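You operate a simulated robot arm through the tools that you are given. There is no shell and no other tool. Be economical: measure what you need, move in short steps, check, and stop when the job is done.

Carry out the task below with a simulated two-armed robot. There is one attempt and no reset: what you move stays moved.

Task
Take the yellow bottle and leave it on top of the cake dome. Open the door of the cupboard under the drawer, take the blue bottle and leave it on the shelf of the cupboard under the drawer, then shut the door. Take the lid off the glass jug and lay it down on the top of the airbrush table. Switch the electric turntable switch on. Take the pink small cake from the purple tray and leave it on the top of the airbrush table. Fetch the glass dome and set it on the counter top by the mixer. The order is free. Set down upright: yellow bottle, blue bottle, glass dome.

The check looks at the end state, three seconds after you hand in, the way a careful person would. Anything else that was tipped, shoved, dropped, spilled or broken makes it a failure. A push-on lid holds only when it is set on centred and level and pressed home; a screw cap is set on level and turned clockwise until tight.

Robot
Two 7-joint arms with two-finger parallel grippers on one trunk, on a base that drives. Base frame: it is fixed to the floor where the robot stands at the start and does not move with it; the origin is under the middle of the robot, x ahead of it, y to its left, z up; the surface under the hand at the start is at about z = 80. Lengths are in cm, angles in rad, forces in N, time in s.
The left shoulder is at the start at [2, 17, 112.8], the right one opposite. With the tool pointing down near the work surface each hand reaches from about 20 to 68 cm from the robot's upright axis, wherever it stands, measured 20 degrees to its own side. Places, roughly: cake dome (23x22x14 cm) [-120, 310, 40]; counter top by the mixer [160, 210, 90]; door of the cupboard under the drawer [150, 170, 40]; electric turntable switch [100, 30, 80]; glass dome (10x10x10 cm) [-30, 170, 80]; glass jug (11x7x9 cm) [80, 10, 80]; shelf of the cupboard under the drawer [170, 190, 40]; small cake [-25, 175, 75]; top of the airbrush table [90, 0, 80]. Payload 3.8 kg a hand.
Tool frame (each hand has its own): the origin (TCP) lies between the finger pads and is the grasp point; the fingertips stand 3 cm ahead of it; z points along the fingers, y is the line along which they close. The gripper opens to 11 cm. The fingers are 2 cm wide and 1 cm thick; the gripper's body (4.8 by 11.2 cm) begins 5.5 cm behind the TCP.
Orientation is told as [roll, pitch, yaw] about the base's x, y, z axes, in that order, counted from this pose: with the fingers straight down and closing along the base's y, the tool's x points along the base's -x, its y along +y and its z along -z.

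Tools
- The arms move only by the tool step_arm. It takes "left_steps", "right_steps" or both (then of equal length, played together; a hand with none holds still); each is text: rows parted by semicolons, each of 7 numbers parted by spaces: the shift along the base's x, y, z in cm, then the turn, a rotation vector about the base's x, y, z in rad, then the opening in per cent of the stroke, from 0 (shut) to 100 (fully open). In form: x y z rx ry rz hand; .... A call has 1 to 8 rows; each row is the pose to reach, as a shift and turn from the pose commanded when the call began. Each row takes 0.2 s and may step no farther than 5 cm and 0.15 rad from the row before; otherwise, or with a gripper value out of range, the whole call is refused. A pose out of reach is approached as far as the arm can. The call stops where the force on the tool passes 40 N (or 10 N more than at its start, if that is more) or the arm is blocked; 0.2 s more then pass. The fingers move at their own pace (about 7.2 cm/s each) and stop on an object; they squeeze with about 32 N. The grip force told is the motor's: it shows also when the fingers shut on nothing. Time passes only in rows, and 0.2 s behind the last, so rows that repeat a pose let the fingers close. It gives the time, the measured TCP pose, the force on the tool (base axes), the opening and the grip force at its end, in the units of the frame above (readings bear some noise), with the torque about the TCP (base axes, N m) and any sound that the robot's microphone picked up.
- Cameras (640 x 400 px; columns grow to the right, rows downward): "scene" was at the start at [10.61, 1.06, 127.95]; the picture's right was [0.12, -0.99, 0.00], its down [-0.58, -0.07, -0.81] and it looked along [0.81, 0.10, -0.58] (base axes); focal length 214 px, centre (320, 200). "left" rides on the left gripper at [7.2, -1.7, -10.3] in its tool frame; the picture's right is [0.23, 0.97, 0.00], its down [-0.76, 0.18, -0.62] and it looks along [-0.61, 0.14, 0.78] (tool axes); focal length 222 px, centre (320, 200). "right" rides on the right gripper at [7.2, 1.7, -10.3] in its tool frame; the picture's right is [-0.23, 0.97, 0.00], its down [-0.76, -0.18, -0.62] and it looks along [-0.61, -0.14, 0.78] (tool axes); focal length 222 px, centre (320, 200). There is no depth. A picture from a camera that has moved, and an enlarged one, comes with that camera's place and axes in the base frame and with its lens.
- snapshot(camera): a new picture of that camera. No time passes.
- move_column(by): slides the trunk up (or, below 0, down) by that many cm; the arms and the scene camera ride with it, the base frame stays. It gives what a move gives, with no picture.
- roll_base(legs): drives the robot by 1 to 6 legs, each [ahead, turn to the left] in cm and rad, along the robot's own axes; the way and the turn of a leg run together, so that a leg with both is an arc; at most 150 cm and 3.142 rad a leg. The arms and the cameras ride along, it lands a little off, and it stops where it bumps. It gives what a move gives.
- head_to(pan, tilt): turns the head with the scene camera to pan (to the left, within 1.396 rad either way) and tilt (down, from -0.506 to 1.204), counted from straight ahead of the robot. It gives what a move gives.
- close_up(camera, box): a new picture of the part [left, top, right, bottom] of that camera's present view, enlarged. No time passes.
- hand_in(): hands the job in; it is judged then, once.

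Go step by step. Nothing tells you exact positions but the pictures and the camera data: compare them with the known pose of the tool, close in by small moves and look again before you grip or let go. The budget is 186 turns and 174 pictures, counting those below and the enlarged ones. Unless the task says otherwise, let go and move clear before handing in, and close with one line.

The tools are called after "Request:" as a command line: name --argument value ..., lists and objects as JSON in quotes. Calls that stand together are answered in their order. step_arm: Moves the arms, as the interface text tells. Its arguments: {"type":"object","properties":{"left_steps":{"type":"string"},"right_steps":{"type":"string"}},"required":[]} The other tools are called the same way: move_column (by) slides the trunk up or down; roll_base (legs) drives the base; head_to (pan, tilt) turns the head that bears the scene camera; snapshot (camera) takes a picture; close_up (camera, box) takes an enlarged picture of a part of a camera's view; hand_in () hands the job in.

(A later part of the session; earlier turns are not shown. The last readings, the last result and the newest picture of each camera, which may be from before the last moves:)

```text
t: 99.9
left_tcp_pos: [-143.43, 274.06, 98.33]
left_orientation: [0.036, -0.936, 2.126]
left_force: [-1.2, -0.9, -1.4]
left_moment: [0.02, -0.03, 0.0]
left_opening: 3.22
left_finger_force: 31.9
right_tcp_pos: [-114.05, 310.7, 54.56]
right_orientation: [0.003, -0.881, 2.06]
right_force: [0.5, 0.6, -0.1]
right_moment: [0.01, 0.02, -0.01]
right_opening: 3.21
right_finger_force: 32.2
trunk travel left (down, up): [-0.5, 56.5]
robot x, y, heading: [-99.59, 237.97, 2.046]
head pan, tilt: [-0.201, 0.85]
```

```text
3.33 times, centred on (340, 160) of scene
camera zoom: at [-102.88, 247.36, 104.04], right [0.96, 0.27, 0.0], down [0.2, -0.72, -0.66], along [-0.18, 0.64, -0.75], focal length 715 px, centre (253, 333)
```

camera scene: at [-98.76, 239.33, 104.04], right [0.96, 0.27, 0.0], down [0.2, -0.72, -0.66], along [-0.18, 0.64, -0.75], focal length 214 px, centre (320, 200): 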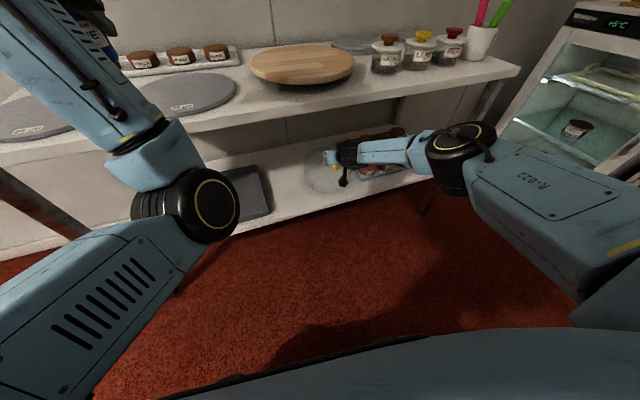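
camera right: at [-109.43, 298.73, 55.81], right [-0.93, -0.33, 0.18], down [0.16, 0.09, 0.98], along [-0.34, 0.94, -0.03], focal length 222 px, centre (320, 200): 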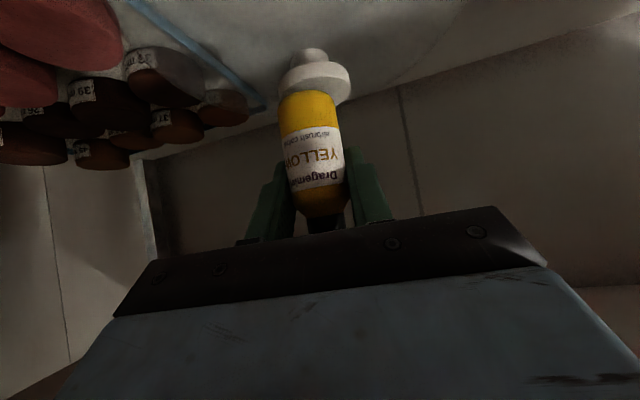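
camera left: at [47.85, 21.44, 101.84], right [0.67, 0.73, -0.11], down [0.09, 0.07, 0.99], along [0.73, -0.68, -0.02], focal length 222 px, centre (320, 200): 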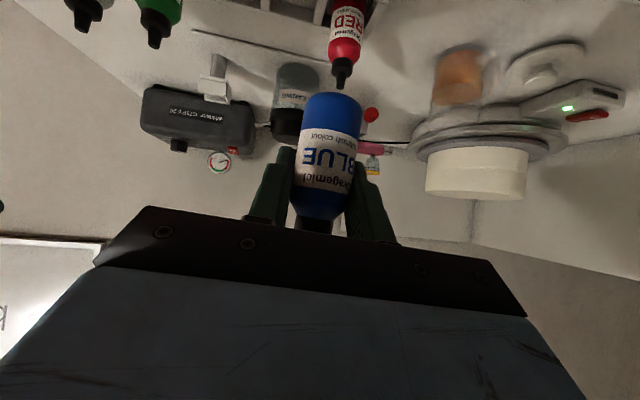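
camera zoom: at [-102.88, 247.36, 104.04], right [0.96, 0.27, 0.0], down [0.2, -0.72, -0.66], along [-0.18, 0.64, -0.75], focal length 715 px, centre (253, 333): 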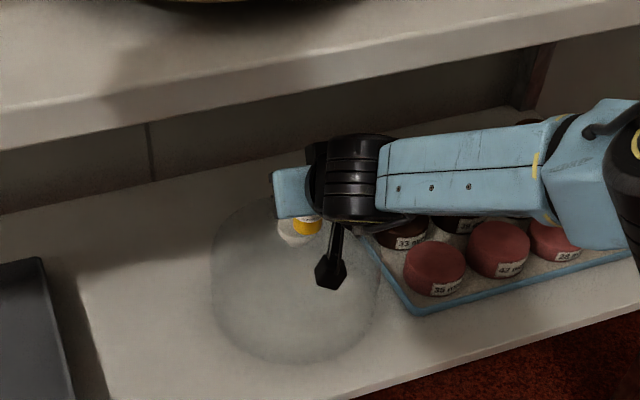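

The knob disc centre works out at about (-116.3,313.8). I move the bottle over it with the arm and check.

Request:
step_arm --right_steps "-1.1 1.5 0 0 0 0 15; -2.2 3.1 0 0 0 0 15; -2.2 3.1 0 0 0 0 15"

Request:
snapshot --camera "right"

Request:
close_up --camera "scene" --box '[290, 130, 390, 200]'

```text
t: 100.7
left_tcp_pos: [-143.5, 274.2, 98.38]
left_orientation: [0.033, -0.936, 2.128]
left_force: [0.6, -0.9, -1.1]
left_moment: [-0.04, -0.02, -0.01]
left_opening: 3.23
left_finger_force: 31.7
right_tcp_pos: [-115.38, 312.66, 54.6]
right_orientation: [0.002, -0.88, 2.063]
right_force: [-0.4, -0.2, -1.5]
right_moment: [-0.03, 0.0, -0.03]
right_opening: 3.24
right_finger_force: 31.7
right hand out of reach, approached as far as the arm can: row 2, 3
trunk travel left (down, up): [-0.5, 56.5]
robot x, y, heading: [-99.93, 238.11, 2.044]
head pan, tilt: [-0.201, 0.85]
```

```text
104 pictures are left
camera right: at [-110.84, 300.7, 55.8], right [-0.93, -0.33, 0.18], down [0.15, 0.09, 0.98], along [-0.34, 0.94, -0.03], focal length 222 px, centre (320, 200)
```

right: 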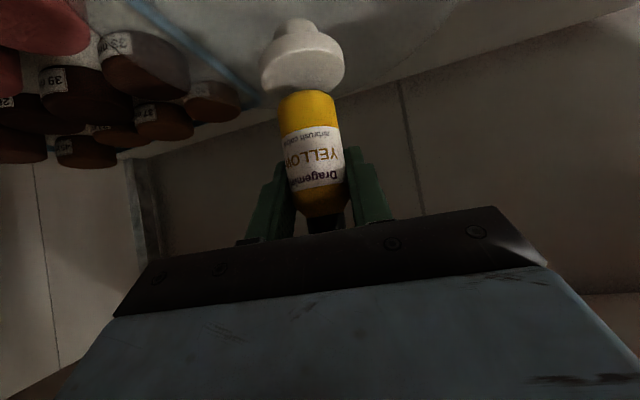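

```text
5.71 times, centred on (340, 165) of scene
camera zoom: at [-102.87, 247.35, 104.04], right [0.96, 0.27, 0.0], down [0.2, -0.72, -0.66], along [-0.18, 0.64, -0.75], focal length 1226 px, centre (206, 400)
```

zoom: 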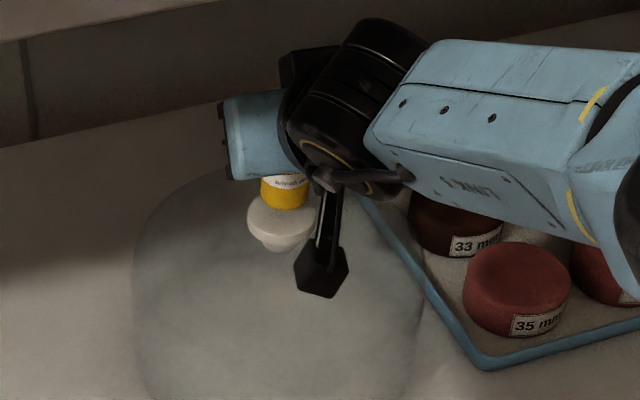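

It needs about 1 cm more forward. I nudge the base 1 cm and recheck.

Request:
roll_base --legs '[[1.0, 0]]'

Request:
close_up --camera "right" --box '[220, 0, 420, 130]'

Request:
close_up --camera "scene" --box '[310, 150, 360, 190]'

```text
t: 101.5
left_tcp_pos: [-143.82, 275.03, 98.42]
left_orientation: [0.034, -0.936, 2.125]
left_force: [0.5, 0.6, -0.7]
left_moment: [-0.02, -0.01, 0.03]
left_opening: 3.22
left_finger_force: 31.8
right_tcp_pos: [-115.84, 313.64, 54.66]
right_orientation: [-0.001, -0.88, 2.065]
right_force: [0.1, -0.5, -0.6]
right_moment: [-0.01, -0.02, 0.02]
right_opening: 3.23
right_finger_force: 31.9
trunk travel left (down, up): [-0.5, 56.5]
robot x, y, heading: [-100.1, 239.01, 2.044]
head pan, tilt: [-0.201, 0.85]
```

```text
3.08 times, centred on (320, 65) of right
camera zoom: at [-111.28, 301.61, 55.8], right [-0.93, -0.33, 0.17], down [0.15, 0.09, 0.98], along [-0.34, 0.94, -0.03], focal length 684 px, centre (320, 615)
```

zoom: 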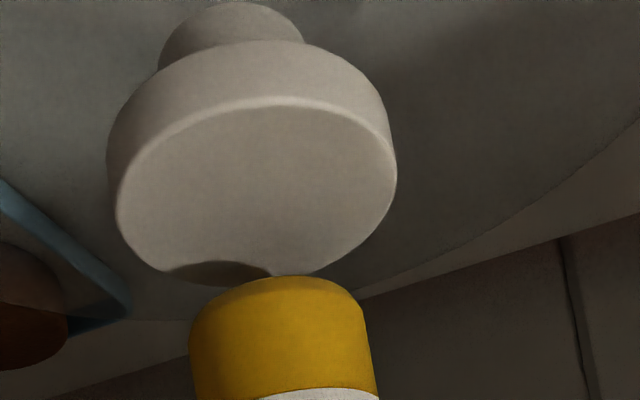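

```text
10.00 times, centred on (335, 170) of scene
camera zoom: at [-103.33, 248.25, 104.04], right [0.96, 0.27, 0.0], down [0.2, -0.72, -0.66], along [-0.18, 0.64, -0.75], focal length 2145 px, centre (170, 500)
```

zoom: 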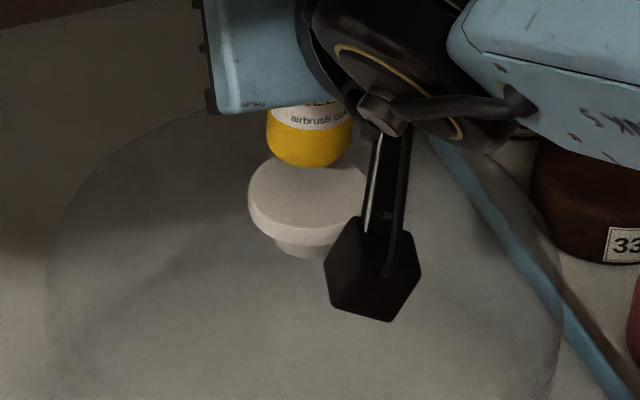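

The bottle's axis is within about 3 mm of the knob's centre, and the disc is flat and 5 cm wide. I lower until contact.

Request:
step_arm --right_steps "0 0 -1 0 0 0 15; 0 0 -1.8 0 0 0 15; 0 0 -2.2 0 0 0 15; 0 0 -2.5 0 0 0 15; 0 0 -2.7 0 0 0 15; 0 0 -2.7 0 0 0 15"

Request:
close_up --camera "right" --box '[220, 0, 420, 130]'

Request:
close_up --camera "scene" --box '[310, 150, 360, 190]'

```text
t: 102.9
left_tcp_pos: [-143.78, 274.87, 98.38]
left_orientation: [0.033, -0.937, 2.126]
left_force: [-0.1, -0.7, -0.3]
left_moment: [0.03, -0.02, 0.02]
left_opening: 3.23
left_finger_force: 31.7
right_tcp_pos: [-115.37, 313.11, 52.85]
right_orientation: [-0.003, -0.885, 2.063]
right_force: [1.6, 4.7, 24.7]
right_moment: [0.12, -0.06, 0.01]
right_opening: 3.27
right_finger_force: 32.0
right hand out of reach, approached as far as the arm can: row 1, 2, 3, 4, 5, 6
trunk travel left (down, up): [-0.5, 56.5]
robot x, y, heading: [-99.95, 238.96, 2.045]
head pan, tilt: [-0.201, 0.85]
```

```text
3.08 times, centred on (320, 65) of right
camera zoom: at [-110.84, 301.11, 53.94], right [-0.93, -0.33, 0.17], down [0.16, 0.08, 0.98], along [-0.34, 0.94, -0.02], focal length 684 px, centre (320, 615)
```

zoom: 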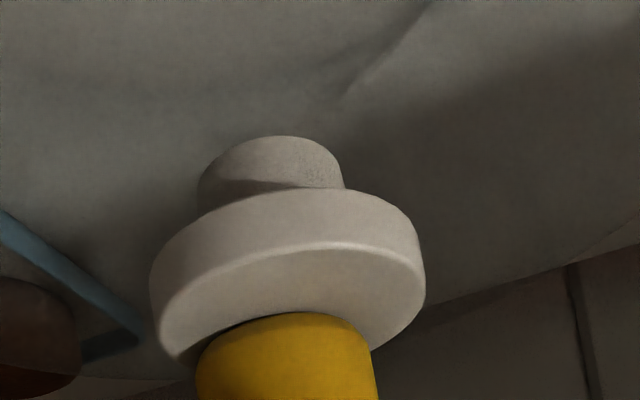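

```text
10.00 times, centred on (335, 170) of scene
camera zoom: at [-103.27, 248.05, 104.07], right [0.96, 0.27, 0.0], down [0.2, -0.72, -0.66], along [-0.18, 0.64, -0.75], focal length 2145 px, centre (170, 500)
```

zoom: 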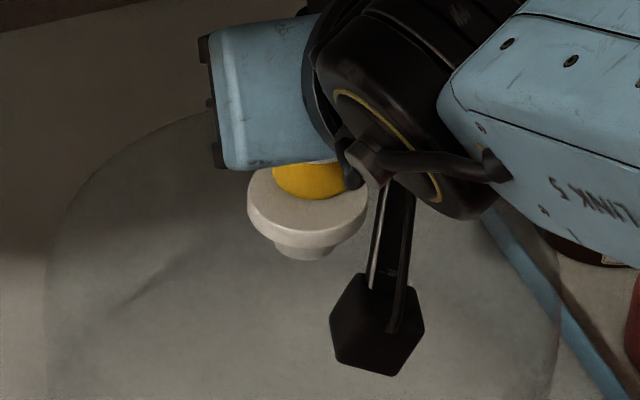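

Contact is made, but the bottle stands about 1.7 cm too far back on the disc, because it sits nearer the fingertips. I lift slightly, pull back 1.7 cm and set down again.

Request:
step_arm --right_steps "0 0 0.8 0 0 0 15; 0 0 1.6 0 0 0 15; 0.4 -0.8 1.6 0 0 0 15; 0.8 -1.5 1.6 0 0 0 15; 0.8 -1.5 1.6 0 0 0 15"

Request:
close_up --camera "right" --box '[220, 0, 420, 130]'

Request:
close_up --camera "scene" --box '[310, 150, 360, 190]'

```text
t: 104.1
left_tcp_pos: [-143.83, 275.04, 98.29]
left_orientation: [0.034, -0.936, 2.125]
left_force: [-0.1, -0.4, -0.2]
left_moment: [0.01, 0.02, 0.0]
left_opening: 3.2
left_finger_force: 32.0
right_tcp_pos: [-114.58, 311.38, 53.87]
right_orientation: [0.0, -0.88, 2.066]
right_force: [-0.4, 0.3, -0.4]
right_moment: [-0.01, 0.04, 0.0]
right_opening: 3.22
right_finger_force: 32.1
trunk travel left (down, up): [-0.5, 56.5]
robot x, y, heading: [-99.68, 238.76, 2.045]
head pan, tilt: [-0.201, 0.85]
```

```text
3.08 times, centred on (320, 65) of right
camera zoom: at [-110.1, 299.33, 55.04], right [-0.93, -0.33, 0.17], down [0.15, 0.09, 0.98], along [-0.34, 0.94, -0.03], focal length 684 px, centre (320, 615)
```

zoom: 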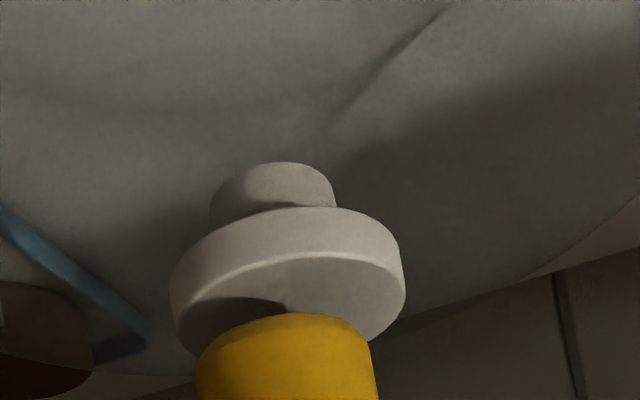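

```text
10.00 times, centred on (335, 170) of scene
camera zoom: at [-103.33, 248.24, 104.04], right [0.96, 0.27, 0.0], down [0.2, -0.72, -0.66], along [-0.18, 0.64, -0.75], focal length 2145 px, centre (170, 500)
```

zoom: 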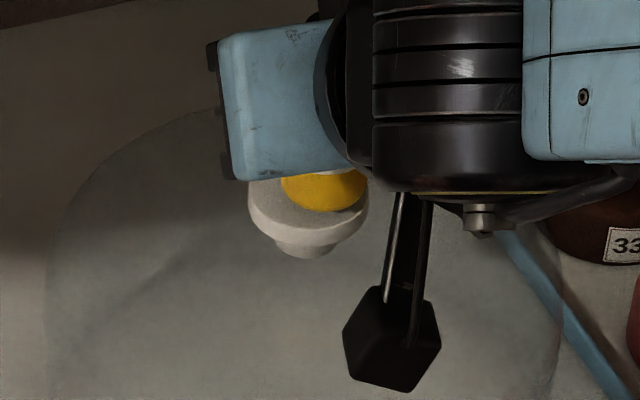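

I shift about 0.45 cm to the left and set down, then judge from the contact view.

Request:
step_arm --right_steps "-0.5 0.1 0 0 0 0 15; -0.5 0.1 -0.5 0 0 0 15; -0.5 0.1 -0.8 0 0 0 15; -0.5 0.1 -1 0 0 0 15"

Request:
close_up --camera "right" --box '[220, 0, 420, 130]'

Request:
close_up --camera "scene" --box '[310, 150, 360, 190]'

```text
t: 105.1
left_tcp_pos: [-143.87, 274.99, 98.4]
left_orientation: [0.033, -0.937, 2.124]
left_force: [-0.3, -0.6, -1.1]
left_moment: [-0.02, -0.01, -0.03]
left_opening: 3.22
left_finger_force: 32.3
right_tcp_pos: [-115.08, 311.43, 53.02]
right_orientation: [0.0, -0.878, 2.066]
right_force: [-0.2, 0.4, 0.5]
right_moment: [0.01, 0.01, 0.01]
right_opening: 3.21
right_finger_force: 31.5
trunk travel left (down, up): [-0.5, 56.5]
robot x, y, heading: [-99.69, 238.62, 2.043]
head pan, tilt: [-0.201, 0.85]
```

```text
3.08 times, centred on (320, 65) of right
camera zoom: at [-110.6, 299.52, 54.07], right [-0.93, -0.33, 0.17], down [0.15, 0.09, 0.98], along [-0.34, 0.94, -0.03], focal length 684 px, centre (320, 615)
```

zoom: 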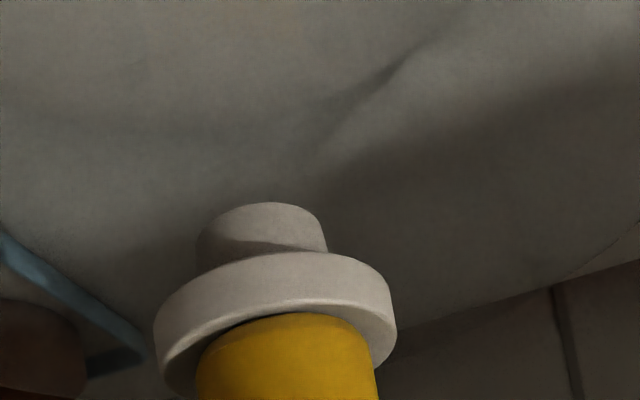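

```text
10.00 times, centred on (335, 170) of scene
camera zoom: at [-103.33, 248.24, 104.04], right [0.96, 0.27, 0.0], down [0.2, -0.72, -0.66], along [-0.18, 0.64, -0.75], focal length 2145 px, centre (170, 500)
```

zoom: 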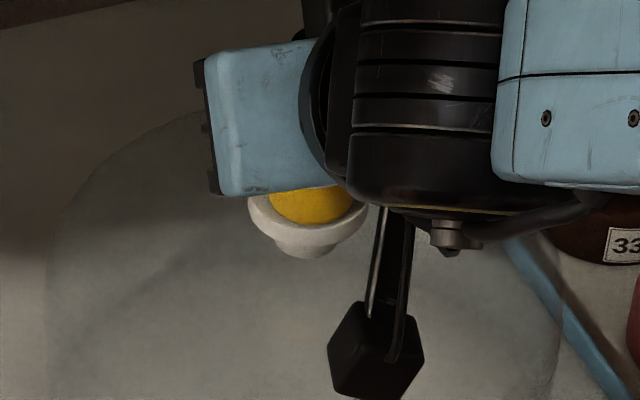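

Now it is centred on the disc within a few millimetres. I lower the last bit and release.

Request:
step_arm --right_steps "-0.1 0 -0.2 0 0 0 15; -0.1 0 -0.35 0 0 0 15; -0.1 0 -0.35 0 0 0 15"

Request:
close_up --camera "scene" --box '[310, 150, 360, 190]'

```text
t: 105.9
left_tcp_pos: [-143.77, 274.9, 98.48]
left_orientation: [0.034, -0.938, 2.128]
left_force: [0.1, -1.0, -0.7]
left_moment: [0.01, 0.0, -0.01]
left_opening: 3.23
left_finger_force: 32.1
right_tcp_pos: [-115.29, 311.53, 52.86]
right_orientation: [0.002, -0.884, 2.063]
right_force: [2.2, 1.1, 18.5]
right_moment: [-0.03, -0.1, -0.04]
right_opening: 3.23
right_finger_force: 31.5
trunk travel left (down, up): [-0.5, 56.5]
robot x, y, heading: [-100.3, 238.6, 2.049]
head pan, tilt: [-0.201, 0.85]
```

```text
10.00 times, centred on (335, 170) of scene
camera zoom: at [-103.29, 248.1, 104.07], right [0.96, 0.27, 0.0], down [0.2, -0.72, -0.66], along [-0.18, 0.64, -0.75], focal length 2145 px, centre (170, 500)
```

zoom: 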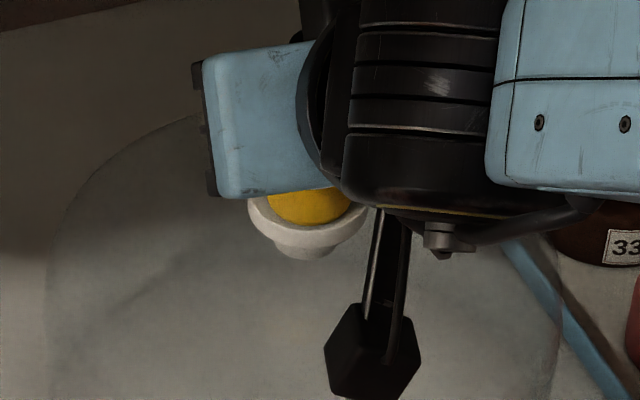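

Contact is firm. I relieve the pressure, open gradually and withdraw straight back.

Request:
step_arm --right_steps "0 0 0.1 0 0 0 28; 0 0 0.1 0 0 0 34; 0 0 0.1 0 0 0 45; 0 0 0.1 0 0 0 50; 1 -1.9 0.2 0 0 0 50; 2.2 -4.4 0.4 0 0 0 50; 3.6 -7.1 0.6 0 0 0 50; 5 -9.8 0.8 0 0 0 50"

Request:
snapshot --camera "right"

Request:
close_up --camera "scene" --box '[290, 130, 390, 200]'

```text
t: 107.7
left_tcp_pos: [-143.97, 274.87, 98.43]
left_orientation: [0.03, -0.936, 2.128]
left_force: [-0.7, 0.0, -1.4]
left_moment: [0.03, 0.0, -0.04]
left_opening: 3.23
left_finger_force: 31.7
right_tcp_pos: [-110.35, 301.61, 53.46]
right_orientation: [-0.001, -0.875, 2.068]
right_force: [0.1, 0.0, 0.1]
right_moment: [0.05, 0.04, 0.01]
right_opening: 5.5
right_finger_force: 0.0
trunk travel left (down, up): [-0.5, 56.5]
robot x, y, heading: [-100.06, 238.74, 2.049]
head pan, tilt: [-0.201, 0.85]
```

```text
93 pictures are left
camera right: at [-105.8, 289.61, 54.63], right [-0.93, -0.33, 0.17], down [0.15, 0.09, 0.98], along [-0.34, 0.94, -0.04], focal length 222 px, centre (320, 200)
```

right: 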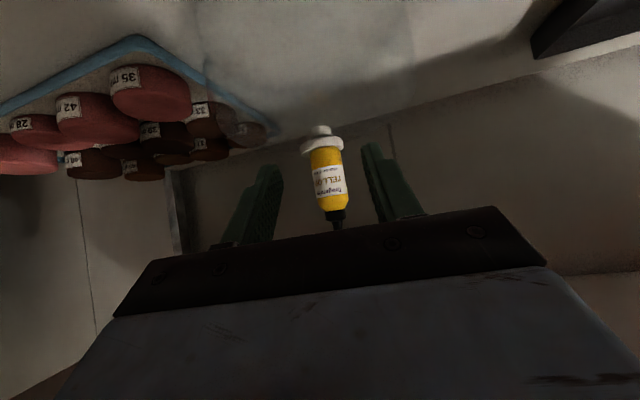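

```text
5.71 times, centred on (340, 165) of scene
camera zoom: at [-103.42, 248.19, 104.05], right [0.96, 0.27, 0.0], down [0.2, -0.72, -0.66], along [-0.18, 0.64, -0.75], focal length 1226 px, centre (206, 400)
```

zoom: 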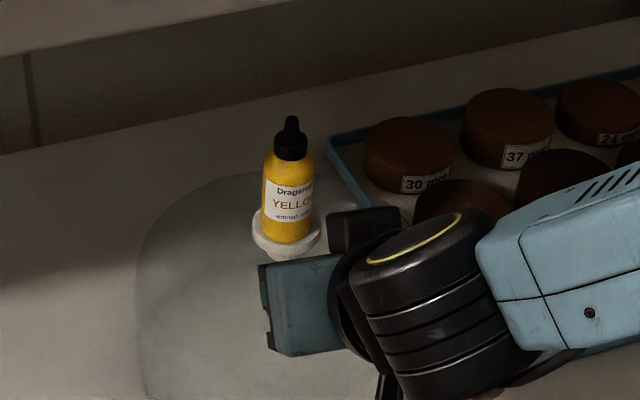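

Yellow stands upright on the dome's knob. I back away, raise the trunk and pull the right hand in.

Request:
roll_base --legs '[[-17, 0]]'

Request:
move_column --by 22

Request:
step_arm --right_steps "1.8 -3.6 1 0 0 0 20; 3.6 -7.2 3 0 0 0 20; 5.4 -10.8 5 0 0 0 20; 7.2 -14.4 7 0 0 0 20; 8.5 -17 9 0 0 0 20; 8.5 -17 9 0 0 0 20"

Request:
snapshot --camera "scene"

```text
t: 109.1
left_tcp_pos: [-136.29, 260.21, 98.36]
left_orientation: [0.032, -0.935, 2.127]
left_force: [0.2, -1.2, -0.8]
left_moment: [-0.02, -0.01, -0.01]
left_opening: 3.23
left_finger_force: 31.9
right_tcp_pos: [-102.62, 287.01, 53.46]
right_orientation: [-0.002, -0.875, 2.063]
right_force: [-0.1, -1.2, 0.1]
right_moment: [-0.01, 0.01, 0.01]
right_opening: 5.51
right_finger_force: 0.0
trunk travel left (down, up): [-0.5, 56.5]
robot x, y, heading: [-92.3, 224.24, 2.04]
head pan, tilt: [-0.201, 0.85]
```

```text
t: 111.4
left_tcp_pos: [-136.26, 260.29, 120.36]
left_orientation: [0.032, -0.936, 2.125]
left_force: [0.1, 0.6, -0.3]
left_moment: [0.01, -0.01, -0.02]
left_opening: 3.23
left_finger_force: 32.0
right_tcp_pos: [-102.69, 286.79, 75.43]
right_orientation: [-0.003, -0.875, 2.063]
right_force: [0.6, 0.3, -0.2]
right_moment: [0.0, 0.04, -0.01]
right_opening: 5.49
right_finger_force: 0.0
trunk travel left (down, up): [-22.5, 34.5]
robot x, y, heading: [-92.38, 224.18, 2.047]
head pan, tilt: [-0.201, 0.85]
```

```text
t: 112.8
left_tcp_pos: [-136.36, 260.15, 120.36]
left_orientation: [0.033, -0.936, 2.124]
left_force: [-0.1, -0.6, -0.4]
left_moment: [0.03, -0.01, -0.03]
left_opening: 3.23
left_finger_force: 32.3
right_tcp_pos: [-95.68, 269.84, 85.97]
right_orientation: [-0.011, -0.866, 2.062]
right_force: [-0.7, -0.9, 0.5]
right_moment: [-0.02, 0.01, -0.04]
right_opening: 2.2
right_finger_force: 0.1
right hand out of reach, approached as far as the arm can: row 1, 2, 3, 4, 5, 6
trunk travel left (down, up): [-22.5, 34.5]
robot x, y, heading: [-92.23, 223.82, 2.046]
head pan, tilt: [-0.201, 0.85]
```

```text
91 pictures are left
camera scene: at [-95.83, 233.41, 126.03], right [0.96, 0.27, 0.0], down [0.2, -0.72, -0.66], along [-0.18, 0.64, -0.75], focal length 214 px, centre (320, 200)
```

scene: 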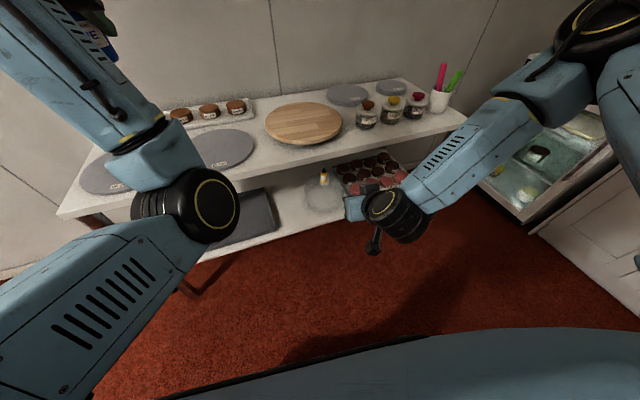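

I raise the trunk for clearance and drive round to the left side of the central table to fetch the glass dome with the free right hand.

Request:
move_column --by 18

Request:
roll_base --legs '[[0, 1.716], [46, 0], [0, 1.571], [80, 0], [0, 1.571]]'

Request:
head_to --pan 0 --tilt 0.75

Request:
snapshot --camera "scene"

```text
t: 114.8
left_tcp_pos: [-136.21, 260.27, 138.37]
left_orientation: [0.035, -0.935, 2.126]
left_force: [-0.4, 0.5, -0.2]
left_moment: [0.02, 0.02, 0.0]
left_opening: 3.2
left_finger_force: 31.8
right_tcp_pos: [-95.83, 269.85, 103.85]
right_orientation: [-0.009, -0.865, 2.062]
right_force: [-0.1, -0.1, -0.3]
right_moment: [-0.04, -0.03, 0.0]
right_opening: 2.2
right_finger_force: 0.0
trunk travel left (down, up): [-40.5, 16.5]
robot x, y, heading: [-92.34, 224.2, 2.045]
head pan, tilt: [-0.201, 0.85]
```

```text
t: 133.3
left_tcp_pos: [-54.23, 181.44, 138.33]
left_orientation: [0.034, -0.936, 0.721]
left_force: [0.3, 0.4, -0.7]
left_moment: [-0.01, 0.03, -0.01]
left_opening: 3.23
left_finger_force: 32.3
right_tcp_pos: [-38.08, 143.25, 103.88]
right_orientation: [-0.006, -0.867, 0.66]
right_force: [-0.1, -0.1, -0.4]
right_moment: [-0.03, 0.0, 0.02]
right_opening: 2.2
right_finger_force: 0.1
trunk travel left (down, up): [-40.5, 16.5]
robot x, y, heading: [-82.64, 132.39, 0.644]
head pan, tilt: [-0.201, 0.85]
```

```text
t: 134.1
left_tcp_pos: [-54.17, 181.35, 138.29]
left_orientation: [0.032, -0.936, 0.718]
left_force: [0.2, 1.2, -1.2]
left_moment: [0.0, 0.02, 0.03]
left_opening: 3.25
left_finger_force: 32.6
right_tcp_pos: [-38.03, 143.15, 103.92]
right_orientation: [-0.009, -0.865, 0.659]
right_force: [0.4, 0.5, 0.6]
right_moment: [-0.01, 0.03, -0.02]
right_opening: 2.22
right_finger_force: 0.1
trunk travel left (down, up): [-40.5, 16.5]
robot x, y, heading: [-82.62, 132.47, 0.64]
head pan, tilt: [0.0, 0.75]
```

```text
90 pictures are left
camera scene: at [-74.53, 138.48, 144.84], right [0.6, -0.8, 0.0], down [-0.55, -0.41, -0.73], along [0.59, 0.44, -0.68], focal length 214 px, centre (320, 200)
```

scene: 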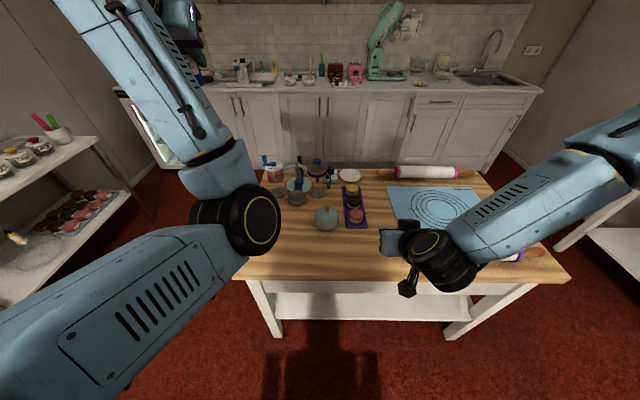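

The dome is straight ahead at about (-26,172), 69 cm away. I drive 14 cm closer and bring the right hand to vertical.

Request:
roll_base --legs '[[14, 0]]'

Request:
step_arm --right_steps "0 2.5 0 -0.088 0.114 0 50; 0 5 0 -0.176 0.228 0 50; 0 7.5 0 -0.264 0.342 0 50; 0 10 0 -0.352 0.456 0 50; 0 12.5 0 -0.44 0.57 0 50; 0 15.5 0 -0.528 0.684 0 50; 0.3 18.5 0 -0.528 0.684 0 50; 0.5 20.5 0 -0.528 0.684 0 50"

Request:
snapshot --camera "right"

Request:
snapshot --camera "scene"

```text
t: 135.4
left_tcp_pos: [-43.04, 189.72, 138.2]
left_orientation: [0.033, -0.935, 0.72]
left_force: [0.3, 0.4, -0.7]
left_moment: [0.0, 0.02, -0.02]
left_opening: 3.24
left_finger_force: 31.9
right_tcp_pos: [-26.89, 151.43, 103.87]
right_orientation: [-0.009, -0.866, 0.66]
right_force: [-0.5, 0.7, 0.3]
right_moment: [-0.01, -0.02, 0.03]
right_opening: 2.2
right_finger_force: 0.1
trunk travel left (down, up): [-40.5, 16.5]
robot x, y, heading: [-71.65, 140.68, 0.641]
head pan, tilt: [0.0, 0.75]
```

```text
t: 137.2
left_tcp_pos: [-43.14, 189.83, 138.34]
left_orientation: [0.033, -0.936, 0.722]
left_force: [-0.1, 0.3, -0.8]
left_moment: [-0.01, 0.02, -0.01]
left_opening: 3.22
left_finger_force: 32.1
right_tcp_pos: [-26.49, 171.91, 103.99]
right_orientation: [-0.007, 0.0, 0.659]
right_force: [-0.8, 0.9, 1.8]
right_moment: [-0.01, -0.03, 0.0]
right_opening: 5.48
right_finger_force: 0.2
trunk travel left (down, up): [-40.5, 16.5]
robot x, y, heading: [-71.95, 140.46, 0.633]
head pan, tilt: [0.0, 0.75]
```

```text
89 pictures are left
camera right: at [-33.28, 168.83, 114.32], right [-0.42, 0.91, -0.01], down [0.71, 0.33, 0.62], along [0.57, 0.26, -0.78], focal length 222 px, centre (320, 200)
```

right: 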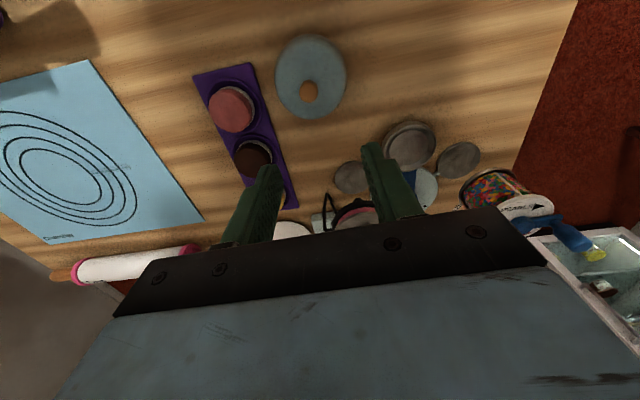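

```text
88 pictures are left
camera scene: at [-63.46, 146.84, 144.84], right [0.6, -0.8, 0.0], down [-0.55, -0.41, -0.73], along [0.59, 0.44, -0.68], focal length 214 px, centre (320, 200)
```

scene: 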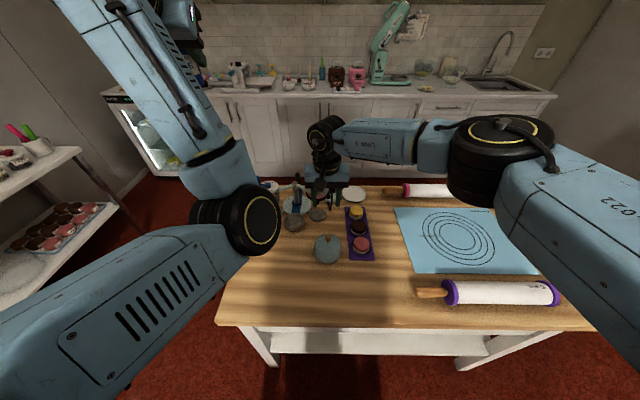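

The knob is at about (-26.6,170.2,85). I lower over it and check.

Request:
step_arm --right_steps "-0.1 -1.5 -2 0.004 0 0 45; -0.1 -1.5 -6 0.004 0 0 45; -0.1 -1.5 -10 0.004 0 0 45; -0.1 -1.5 -12 0.004 0 0 45; -0.1 -1.5 -12 0.004 0 0 45"

Request:
snapshot --camera "right"

```text
t: 138.4
left_tcp_pos: [-43.02, 189.56, 138.41]
left_orientation: [0.034, -0.936, 0.72]
left_force: [-0.9, 0.4, -0.2]
left_moment: [0.01, 0.0, -0.02]
left_opening: 3.24
left_finger_force: 32.1
right_tcp_pos: [-26.67, 170.46, 91.88]
right_orientation: [-0.005, -0.005, 0.66]
right_force: [-0.5, -0.1, 0.2]
right_moment: [0.0, 0.02, -0.02]
right_opening: 4.92
right_finger_force: 0.0
trunk travel left (down, up): [-40.5, 16.5]
robot x, y, heading: [-71.59, 140.48, 0.642]
head pan, tilt: [0.0, 0.75]
```

```text
87 pictures are left
camera right: at [-33.39, 167.27, 102.33], right [-0.42, 0.91, 0.0], down [0.71, 0.33, 0.63], along [0.57, 0.26, -0.78], focal length 222 px, centre (320, 200)
```

right: 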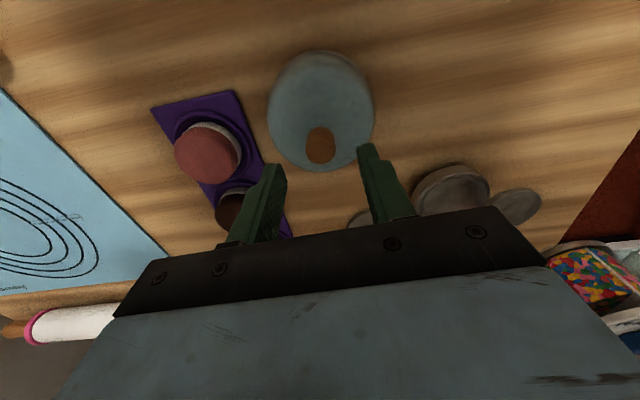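

I correct 0.8 cm forward, lower and close on the knob.

Request:
step_arm --right_steps "0.7 0.3 -2 0 0 0 45; 0.7 0.3 -4 0 0 0 45; 0.7 0.3 -5 0 0 0 45; 0.7 0.3 -5.6 0 0 0 45; 0.7 0.3 -5.6 0 0 0 45"

Request:
snapshot --camera "right"

```text
t: 139.1
left_tcp_pos: [-43.22, 189.65, 138.33]
left_orientation: [0.034, -0.935, 0.721]
left_force: [0.9, 0.4, -2.3]
left_moment: [0.01, 0.0, 0.02]
left_opening: 3.22
left_finger_force: 31.8
right_tcp_pos: [-25.57, 171.61, 88.9]
right_orientation: [0.007, -0.023, 0.661]
right_force: [-2.3, -2.7, 23.0]
right_moment: [-0.27, 0.09, 0.02]
right_opening: 5.32
right_finger_force: 3.8
trunk travel left (down, up): [-40.5, 16.5]
robot x, y, heading: [-71.59, 140.23, 0.645]
head pan, tilt: [0.0, 0.75]
stopped in row 3 (right hand): the force on the tool passed its limit at 58 N (the readings are from after the stop); the commanded pose is now the measured one
```

```text
86 pictures are left
camera right: at [-32.44, 168.11, 99.21], right [-0.42, 0.91, 0.01], down [0.7, 0.31, 0.64], along [0.58, 0.27, -0.77], focal length 222 px, centre (320, 200)
```

right: 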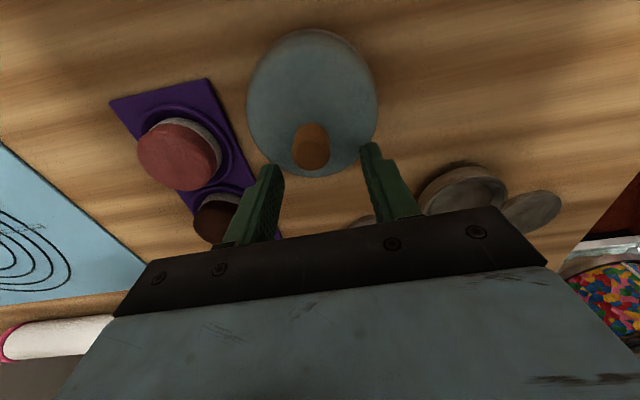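

The fingers touched the dome's shoulder, so the knob stands higher (top ~88.5), at about (-27.3,170). I lift, shift and recheck.

Request:
step_arm --right_steps "0 0 1.5 0 0.01 0 40; 0 0 3.5 -0.005 0.02 0 34; -0.9 -0.8 3.5 -0.01 0.02 0 34; -1.7 -1.6 3 -0.01 0.02 0 34; -1.7 -1.6 3 -0.01 0.02 0 34"

Request:
snapshot --camera "right"

Request:
close_up --camera "scene" --box '[270, 170, 390, 270]'

```text
t: 140.3
left_tcp_pos: [-43.26, 189.7, 138.33]
left_orientation: [0.034, -0.936, 0.722]
left_force: [-0.6, 0.3, -1.3]
left_moment: [0.02, 0.02, 0.01]
left_opening: 3.24
left_finger_force: 32.2
right_tcp_pos: [-27.48, 169.85, 91.61]
right_orientation: [0.009, 0.004, 0.66]
right_force: [0.1, -0.2, 0.3]
right_moment: [0.0, -0.01, 0.01]
right_opening: 3.73
right_finger_force: 0.0
trunk travel left (down, up): [-40.5, 16.5]
robot x, y, heading: [-71.66, 140.5, 0.639]
head pan, tilt: [0.0, 0.75]
```

```text
85 pictures are left
camera right: at [-34.0, 166.56, 102.12], right [-0.42, 0.91, 0.01], down [0.72, 0.32, 0.62], along [0.56, 0.26, -0.79], focal length 222 px, centre (320, 200)
```

right: 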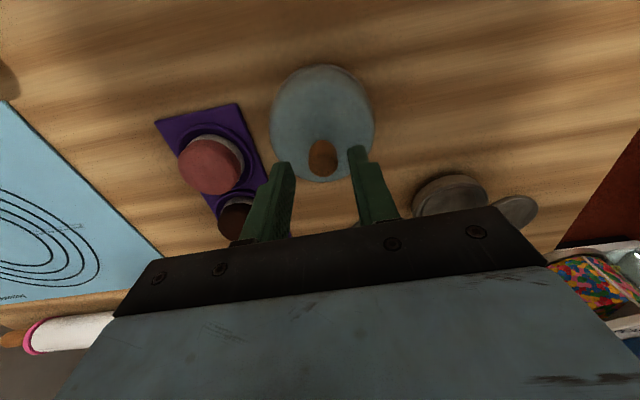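

```text
4.00 times, centred on (330, 220) of scene
camera zoom: at [-63.44, 146.79, 144.84], right [0.6, -0.8, 0.0], down [-0.55, -0.41, -0.73], along [0.59, 0.44, -0.68], focal length 858 px, centre (280, 120)
```

zoom: 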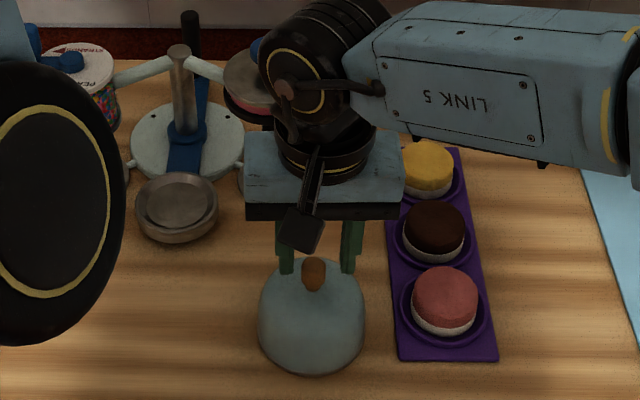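

The knob is centred under the fingers. I lower slowly and close.

Request:
step_arm --right_steps "0 0 -1 0 0 0 34; 0 0 -1.5 0 0 0 34; 0 0 -1.8 0 0 0 34; 0 0 -2.1 0 0 0 34; 0 0 -2.1 0 0 0 10; 0 0 -2.1 0 0 0 10; 0 0 -2.1 0 0 0 10"

Request:
snapshot --camera "right"

Request:
close_up --camera "scene" --box '[300, 200, 370, 270]'

```text
t: 141.9
left_tcp_pos: [-43.23, 189.69, 138.41]
left_orientation: [0.034, -0.934, 0.724]
left_force: [-0.4, 0.1, -1.1]
left_moment: [0.0, 0.03, -0.01]
left_opening: 3.24
left_finger_force: 32.3
right_tcp_pos: [-27.36, 169.77, 89.62]
right_orientation: [0.008, 0.004, 0.659]
right_force: [0.1, -1.5, 3.9]
right_moment: [-0.3, -0.22, -0.07]
right_opening: 1.89
right_finger_force: 31.6
trunk travel left (down, up): [-40.5, 16.5]
robot x, y, heading: [-71.77, 140.5, 0.641]
head pan, tilt: [0.0, 0.75]
```

```text
83 pictures are left
camera right: at [-33.98, 166.55, 100.02], right [-0.42, 0.91, 0.01], down [0.72, 0.32, 0.62], along [0.56, 0.26, -0.78], focal length 222 px, centre (320, 200)
```

right: 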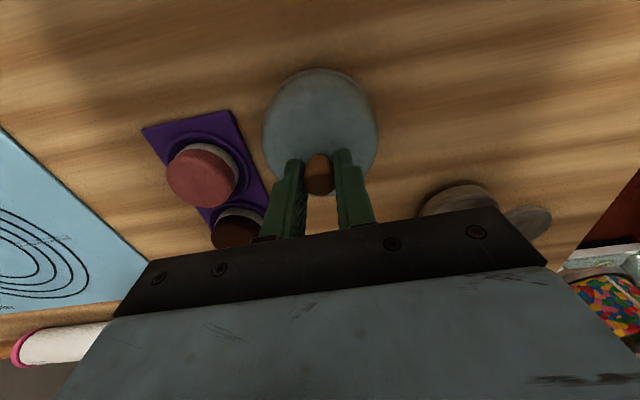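

```text
5.71 times, centred on (335, 235) of scene
camera zoom: at [-63.46, 146.74, 144.85], right [0.6, -0.8, 0.0], down [-0.55, -0.41, -0.73], along [0.59, 0.44, -0.68], focal length 1226 px, centre (234, 0)
```

zoom: 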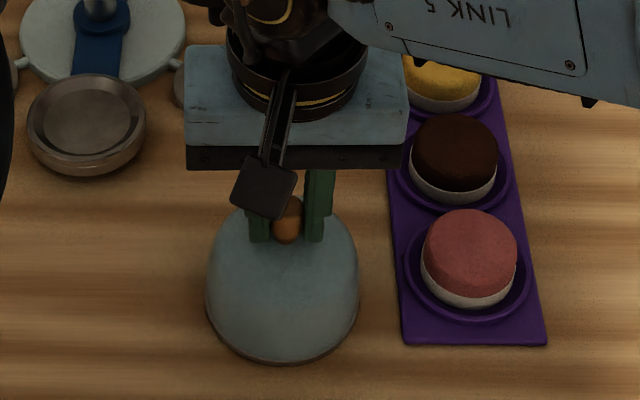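

The knob is held. I lift and confirm the dome comes up.

Request:
step_arm --right_steps "0 0 1 0 0 0 10; 0 0 3 0 0 0 10; 0 0 6 0 0 0 10; 0 0 10 0 0 0 10; 0 0 14 0 0 0 10; 0 0 18 0 0 0 10"

Request:
snapshot --camera "scene"

```text
t: 143.3
left_tcp_pos: [-43.31, 189.66, 138.33]
left_orientation: [0.033, -0.934, 0.723]
left_force: [-0.2, 0.5, -0.5]
left_moment: [0.0, 0.02, 0.0]
left_opening: 3.22
left_finger_force: 32.2
right_tcp_pos: [-27.42, 169.79, 107.64]
right_orientation: [0.008, 0.003, 0.661]
right_force: [0.2, 0.4, -1.6]
right_moment: [-0.01, 0.01, 0.01]
right_opening: 1.86
right_finger_force: 32.3
trunk travel left (down, up): [-40.5, 16.5]
robot x, y, heading: [-71.58, 140.23, 0.639]
head pan, tilt: [0.0, 0.75]
```

```text
81 pictures are left
camera scene: at [-63.47, 146.76, 144.85], right [0.6, -0.8, 0.0], down [-0.55, -0.41, -0.73], along [0.59, 0.44, -0.68], focal length 214 px, centre (320, 200)
```

scene: 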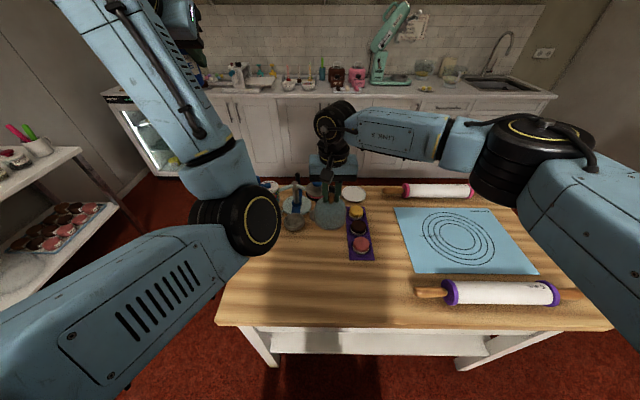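

The dome is held. I look closely at the counter beside the mixer from here to plan the spot.

Request:
close_up --camera "scene" --box '[360, 40, 520, 140]'

```text
4.00 times, centred on (440, 90) of scene
camera zoom: at [-63.47, 146.76, 144.85], right [0.6, -0.8, 0.0], down [-0.55, -0.41, -0.73], along [0.59, 0.44, -0.68], focal length 858 px, centre (-160, 640)
```

zoom: 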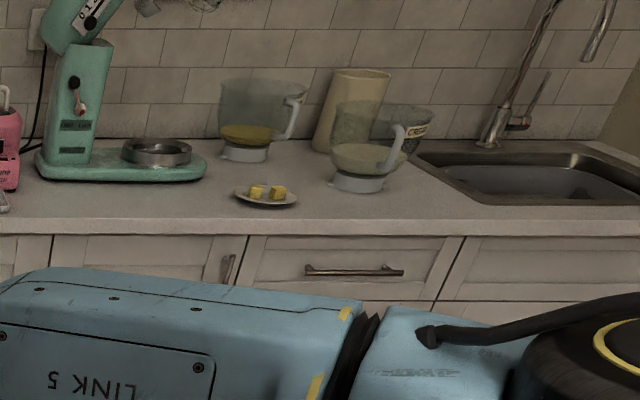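

There is free counter in front-right of the mixer. I drive around the near end of the central table to the counter aisle.

Request:
roll_base --legs '[[-15, 0], [0, -1.59], [128, 0], [0, 1.571], [145, 0]]'

Request:
head_to --pan 0.5 --tilt 0.55

Request:
snapshot --camera "scene"

```text
t: 165.2
left_tcp_pos: [138.63, 159.6, 138.33]
left_orientation: [0.034, -0.935, 0.69]
left_force: [-0.5, 0.6, -1.2]
left_moment: [0.04, 0.01, -0.02]
left_opening: 3.24
left_finger_force: 32.3
right_tcp_pos: [153.72, 139.02, 107.54]
right_orientation: [0.009, 0.002, 0.627]
right_force: [-0.1, -0.7, -0.7]
right_moment: [-0.05, 0.04, 0.07]
right_opening: 1.86
right_finger_force: 32.0
trunk travel left (down, up): [-40.5, 16.5]
robot x, y, heading: [108.72, 111.42, 0.61]
head pan, tilt: [0.0, 0.75]
```

```text
t: 166.1
left_tcp_pos: [138.63, 159.44, 138.23]
left_orientation: [0.034, -0.936, 0.69]
left_force: [-0.1, 0.7, -0.9]
left_moment: [0.01, 0.02, 0.02]
left_opening: 3.23
left_finger_force: 31.5
right_tcp_pos: [153.74, 139.01, 107.52]
right_orientation: [0.009, 0.003, 0.627]
right_force: [-0.5, 0.5, -0.8]
right_moment: [0.02, -0.02, 0.0]
right_opening: 1.84
right_finger_force: 32.0
trunk travel left (down, up): [-40.5, 16.5]
robot x, y, heading: [108.5, 111.45, 0.608]
head pan, tilt: [0.499, 0.55]
```

```text
79 pictures are left
camera scene: at [114.17, 120.51, 146.58], right [0.89, -0.45, 0.0], down [-0.23, -0.47, -0.85], along [0.38, 0.76, -0.52], focal length 214 px, centre (320, 200)
```

scene: 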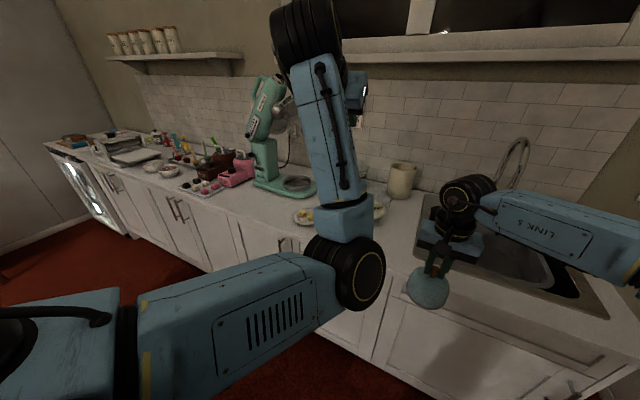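

I'm in the aisle facing the sink. I shift 60 cm along the counter toward the mixer.

Request:
roll_base --legs '[[0, 1.58], [58, 0], [0, -1.571]]'

Request:
head_to --pan -0.15 --tilt 0.75

Request:
snapshot --camera "scene"

Request:
snapshot --camera "right"

```text
t: 177.1
left_tcp_pos: [102.52, 207.2, 138.37]
left_orientation: [0.032, -0.936, 0.72]
left_force: [0.8, -0.4, -0.4]
left_moment: [0.01, 0.0, 0.01]
left_opening: 3.22
left_finger_force: 32.0
right_tcp_pos: [118.35, 187.13, 107.5]
right_orientation: [0.011, 0.004, 0.66]
right_force: [-0.2, 0.5, -1.7]
right_moment: [0.0, 0.01, 0.03]
right_opening: 1.86
right_finger_force: 32.7
trunk travel left (down, up): [-40.5, 16.5]
robot x, y, heading: [74.04, 158.3, 0.641]
head pan, tilt: [0.499, 0.55]
```

```text
t: 178.2
left_tcp_pos: [102.48, 207.16, 138.42]
left_orientation: [0.033, -0.936, 0.722]
left_force: [-1.5, 0.2, -1.5]
left_moment: [0.01, 0.01, 0.0]
left_opening: 3.21
left_finger_force: 32.7
right_tcp_pos: [118.26, 187.21, 107.63]
right_orientation: [0.009, 0.003, 0.659]
right_force: [0.1, 0.9, -1.9]
right_moment: [-0.03, 0.0, 0.01]
right_opening: 1.85
right_finger_force: 32.0
trunk travel left (down, up): [-40.5, 16.5]
robot x, y, heading: [73.76, 158.16, 0.643]
head pan, tilt: [-0.15, 0.75]
```

```text
78 pictures are left
camera scene: at [82.85, 163.14, 144.84], right [0.47, -0.88, 0.0], down [-0.6, -0.32, -0.73], along [0.64, 0.35, -0.68], focal length 214 px, centre (320, 200)
```

scene: 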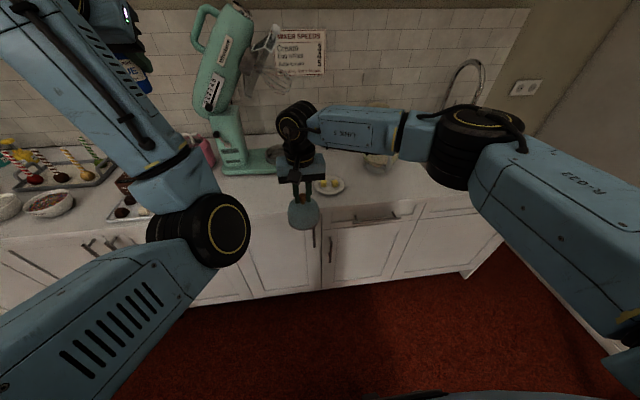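

```text
77 pictures are left
camera right: at [111.64, 183.93, 118.05], right [-0.42, 0.91, 0.01], down [0.72, 0.32, 0.62], along [0.56, 0.26, -0.79], focal length 222 px, centre (320, 200)
```

right: 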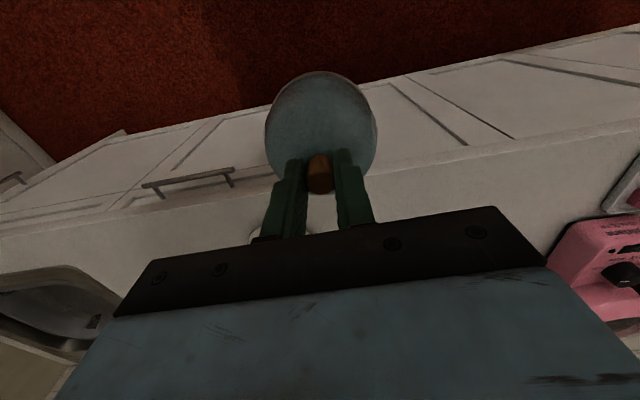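

The counter edge is at room depth about 62 cm ahead, the plate right of my dome, the mixer beyond. I drive 16 cm ahead and place the dome left of the plate, in front of the mixer's pan end.

Request:
roll_base --legs '[[16, 0]]'

Request:
step_arm --right_steps "-0.2 3.6 0 0 0 0 10; -0.4 7.2 0 0 0 0 10; -0.7 10.5 0 0 0 0 10; -0.7 10.5 0 0 0 0 10"

Request:
snapshot --camera "scene"

Request:
snapshot --camera "right"

```text
t: 179.6
left_tcp_pos: [115.48, 216.88, 138.44]
left_orientation: [0.035, -0.936, 0.723]
left_force: [0.5, 0.5, -0.5]
left_moment: [-0.03, 0.03, -0.02]
left_opening: 3.22
left_finger_force: 31.8
right_tcp_pos: [131.12, 197.0, 107.5]
right_orientation: [0.008, 0.005, 0.659]
right_force: [0.0, 0.8, -1.0]
right_moment: [0.02, -0.04, 0.0]
right_opening: 1.81
right_finger_force: 32.0
trunk travel left (down, up): [-40.5, 16.5]
robot x, y, heading: [87.04, 167.5, 0.642]
head pan, tilt: [-0.15, 0.75]
```

```text
t: 180.6
left_tcp_pos: [115.13, 216.88, 138.32]
left_orientation: [0.031, -0.936, 0.725]
left_force: [-0.8, 0.7, -1.1]
left_moment: [-0.03, -0.02, -0.03]
left_opening: 3.19
left_finger_force: 32.6
right_tcp_pos: [129.12, 205.98, 107.94]
right_orientation: [0.01, 0.005, 0.661]
right_force: [-0.5, -1.3, -0.9]
right_moment: [-0.06, 0.01, -0.02]
right_opening: 1.83
right_finger_force: 32.0
right hand out of reach, approached as far as the arm can: row 3, 4
trunk travel left (down, up): [-40.5, 16.5]
robot x, y, heading: [86.87, 167.33, 0.638]
head pan, tilt: [-0.15, 0.75]
```

```text
76 pictures are left
camera scene: at [95.55, 172.84, 144.85], right [0.47, -0.88, 0.0], down [-0.6, -0.32, -0.73], along [0.65, 0.34, -0.68], focal length 214 px, centre (320, 200)
```

scene: 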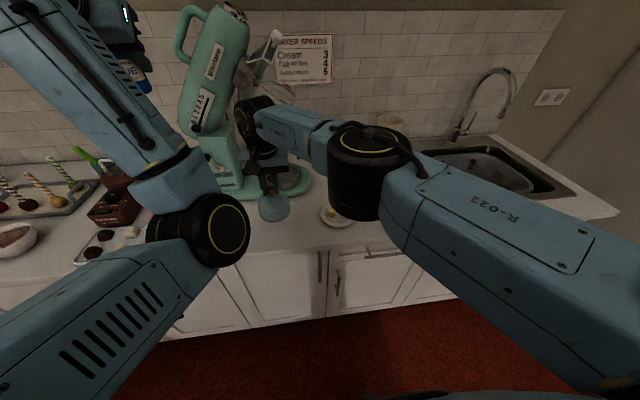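

```text
75 pictures are left
camera right: at [122.45, 202.65, 118.47], right [-0.42, 0.91, 0.01], down [0.72, 0.32, 0.62], along [0.56, 0.26, -0.79], focal length 222 px, centre (320, 200)
```

right: 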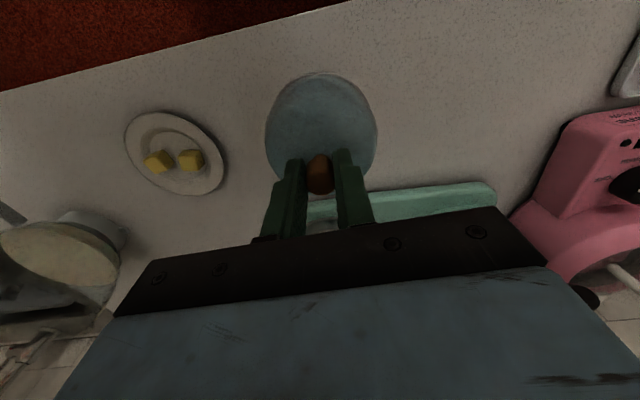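

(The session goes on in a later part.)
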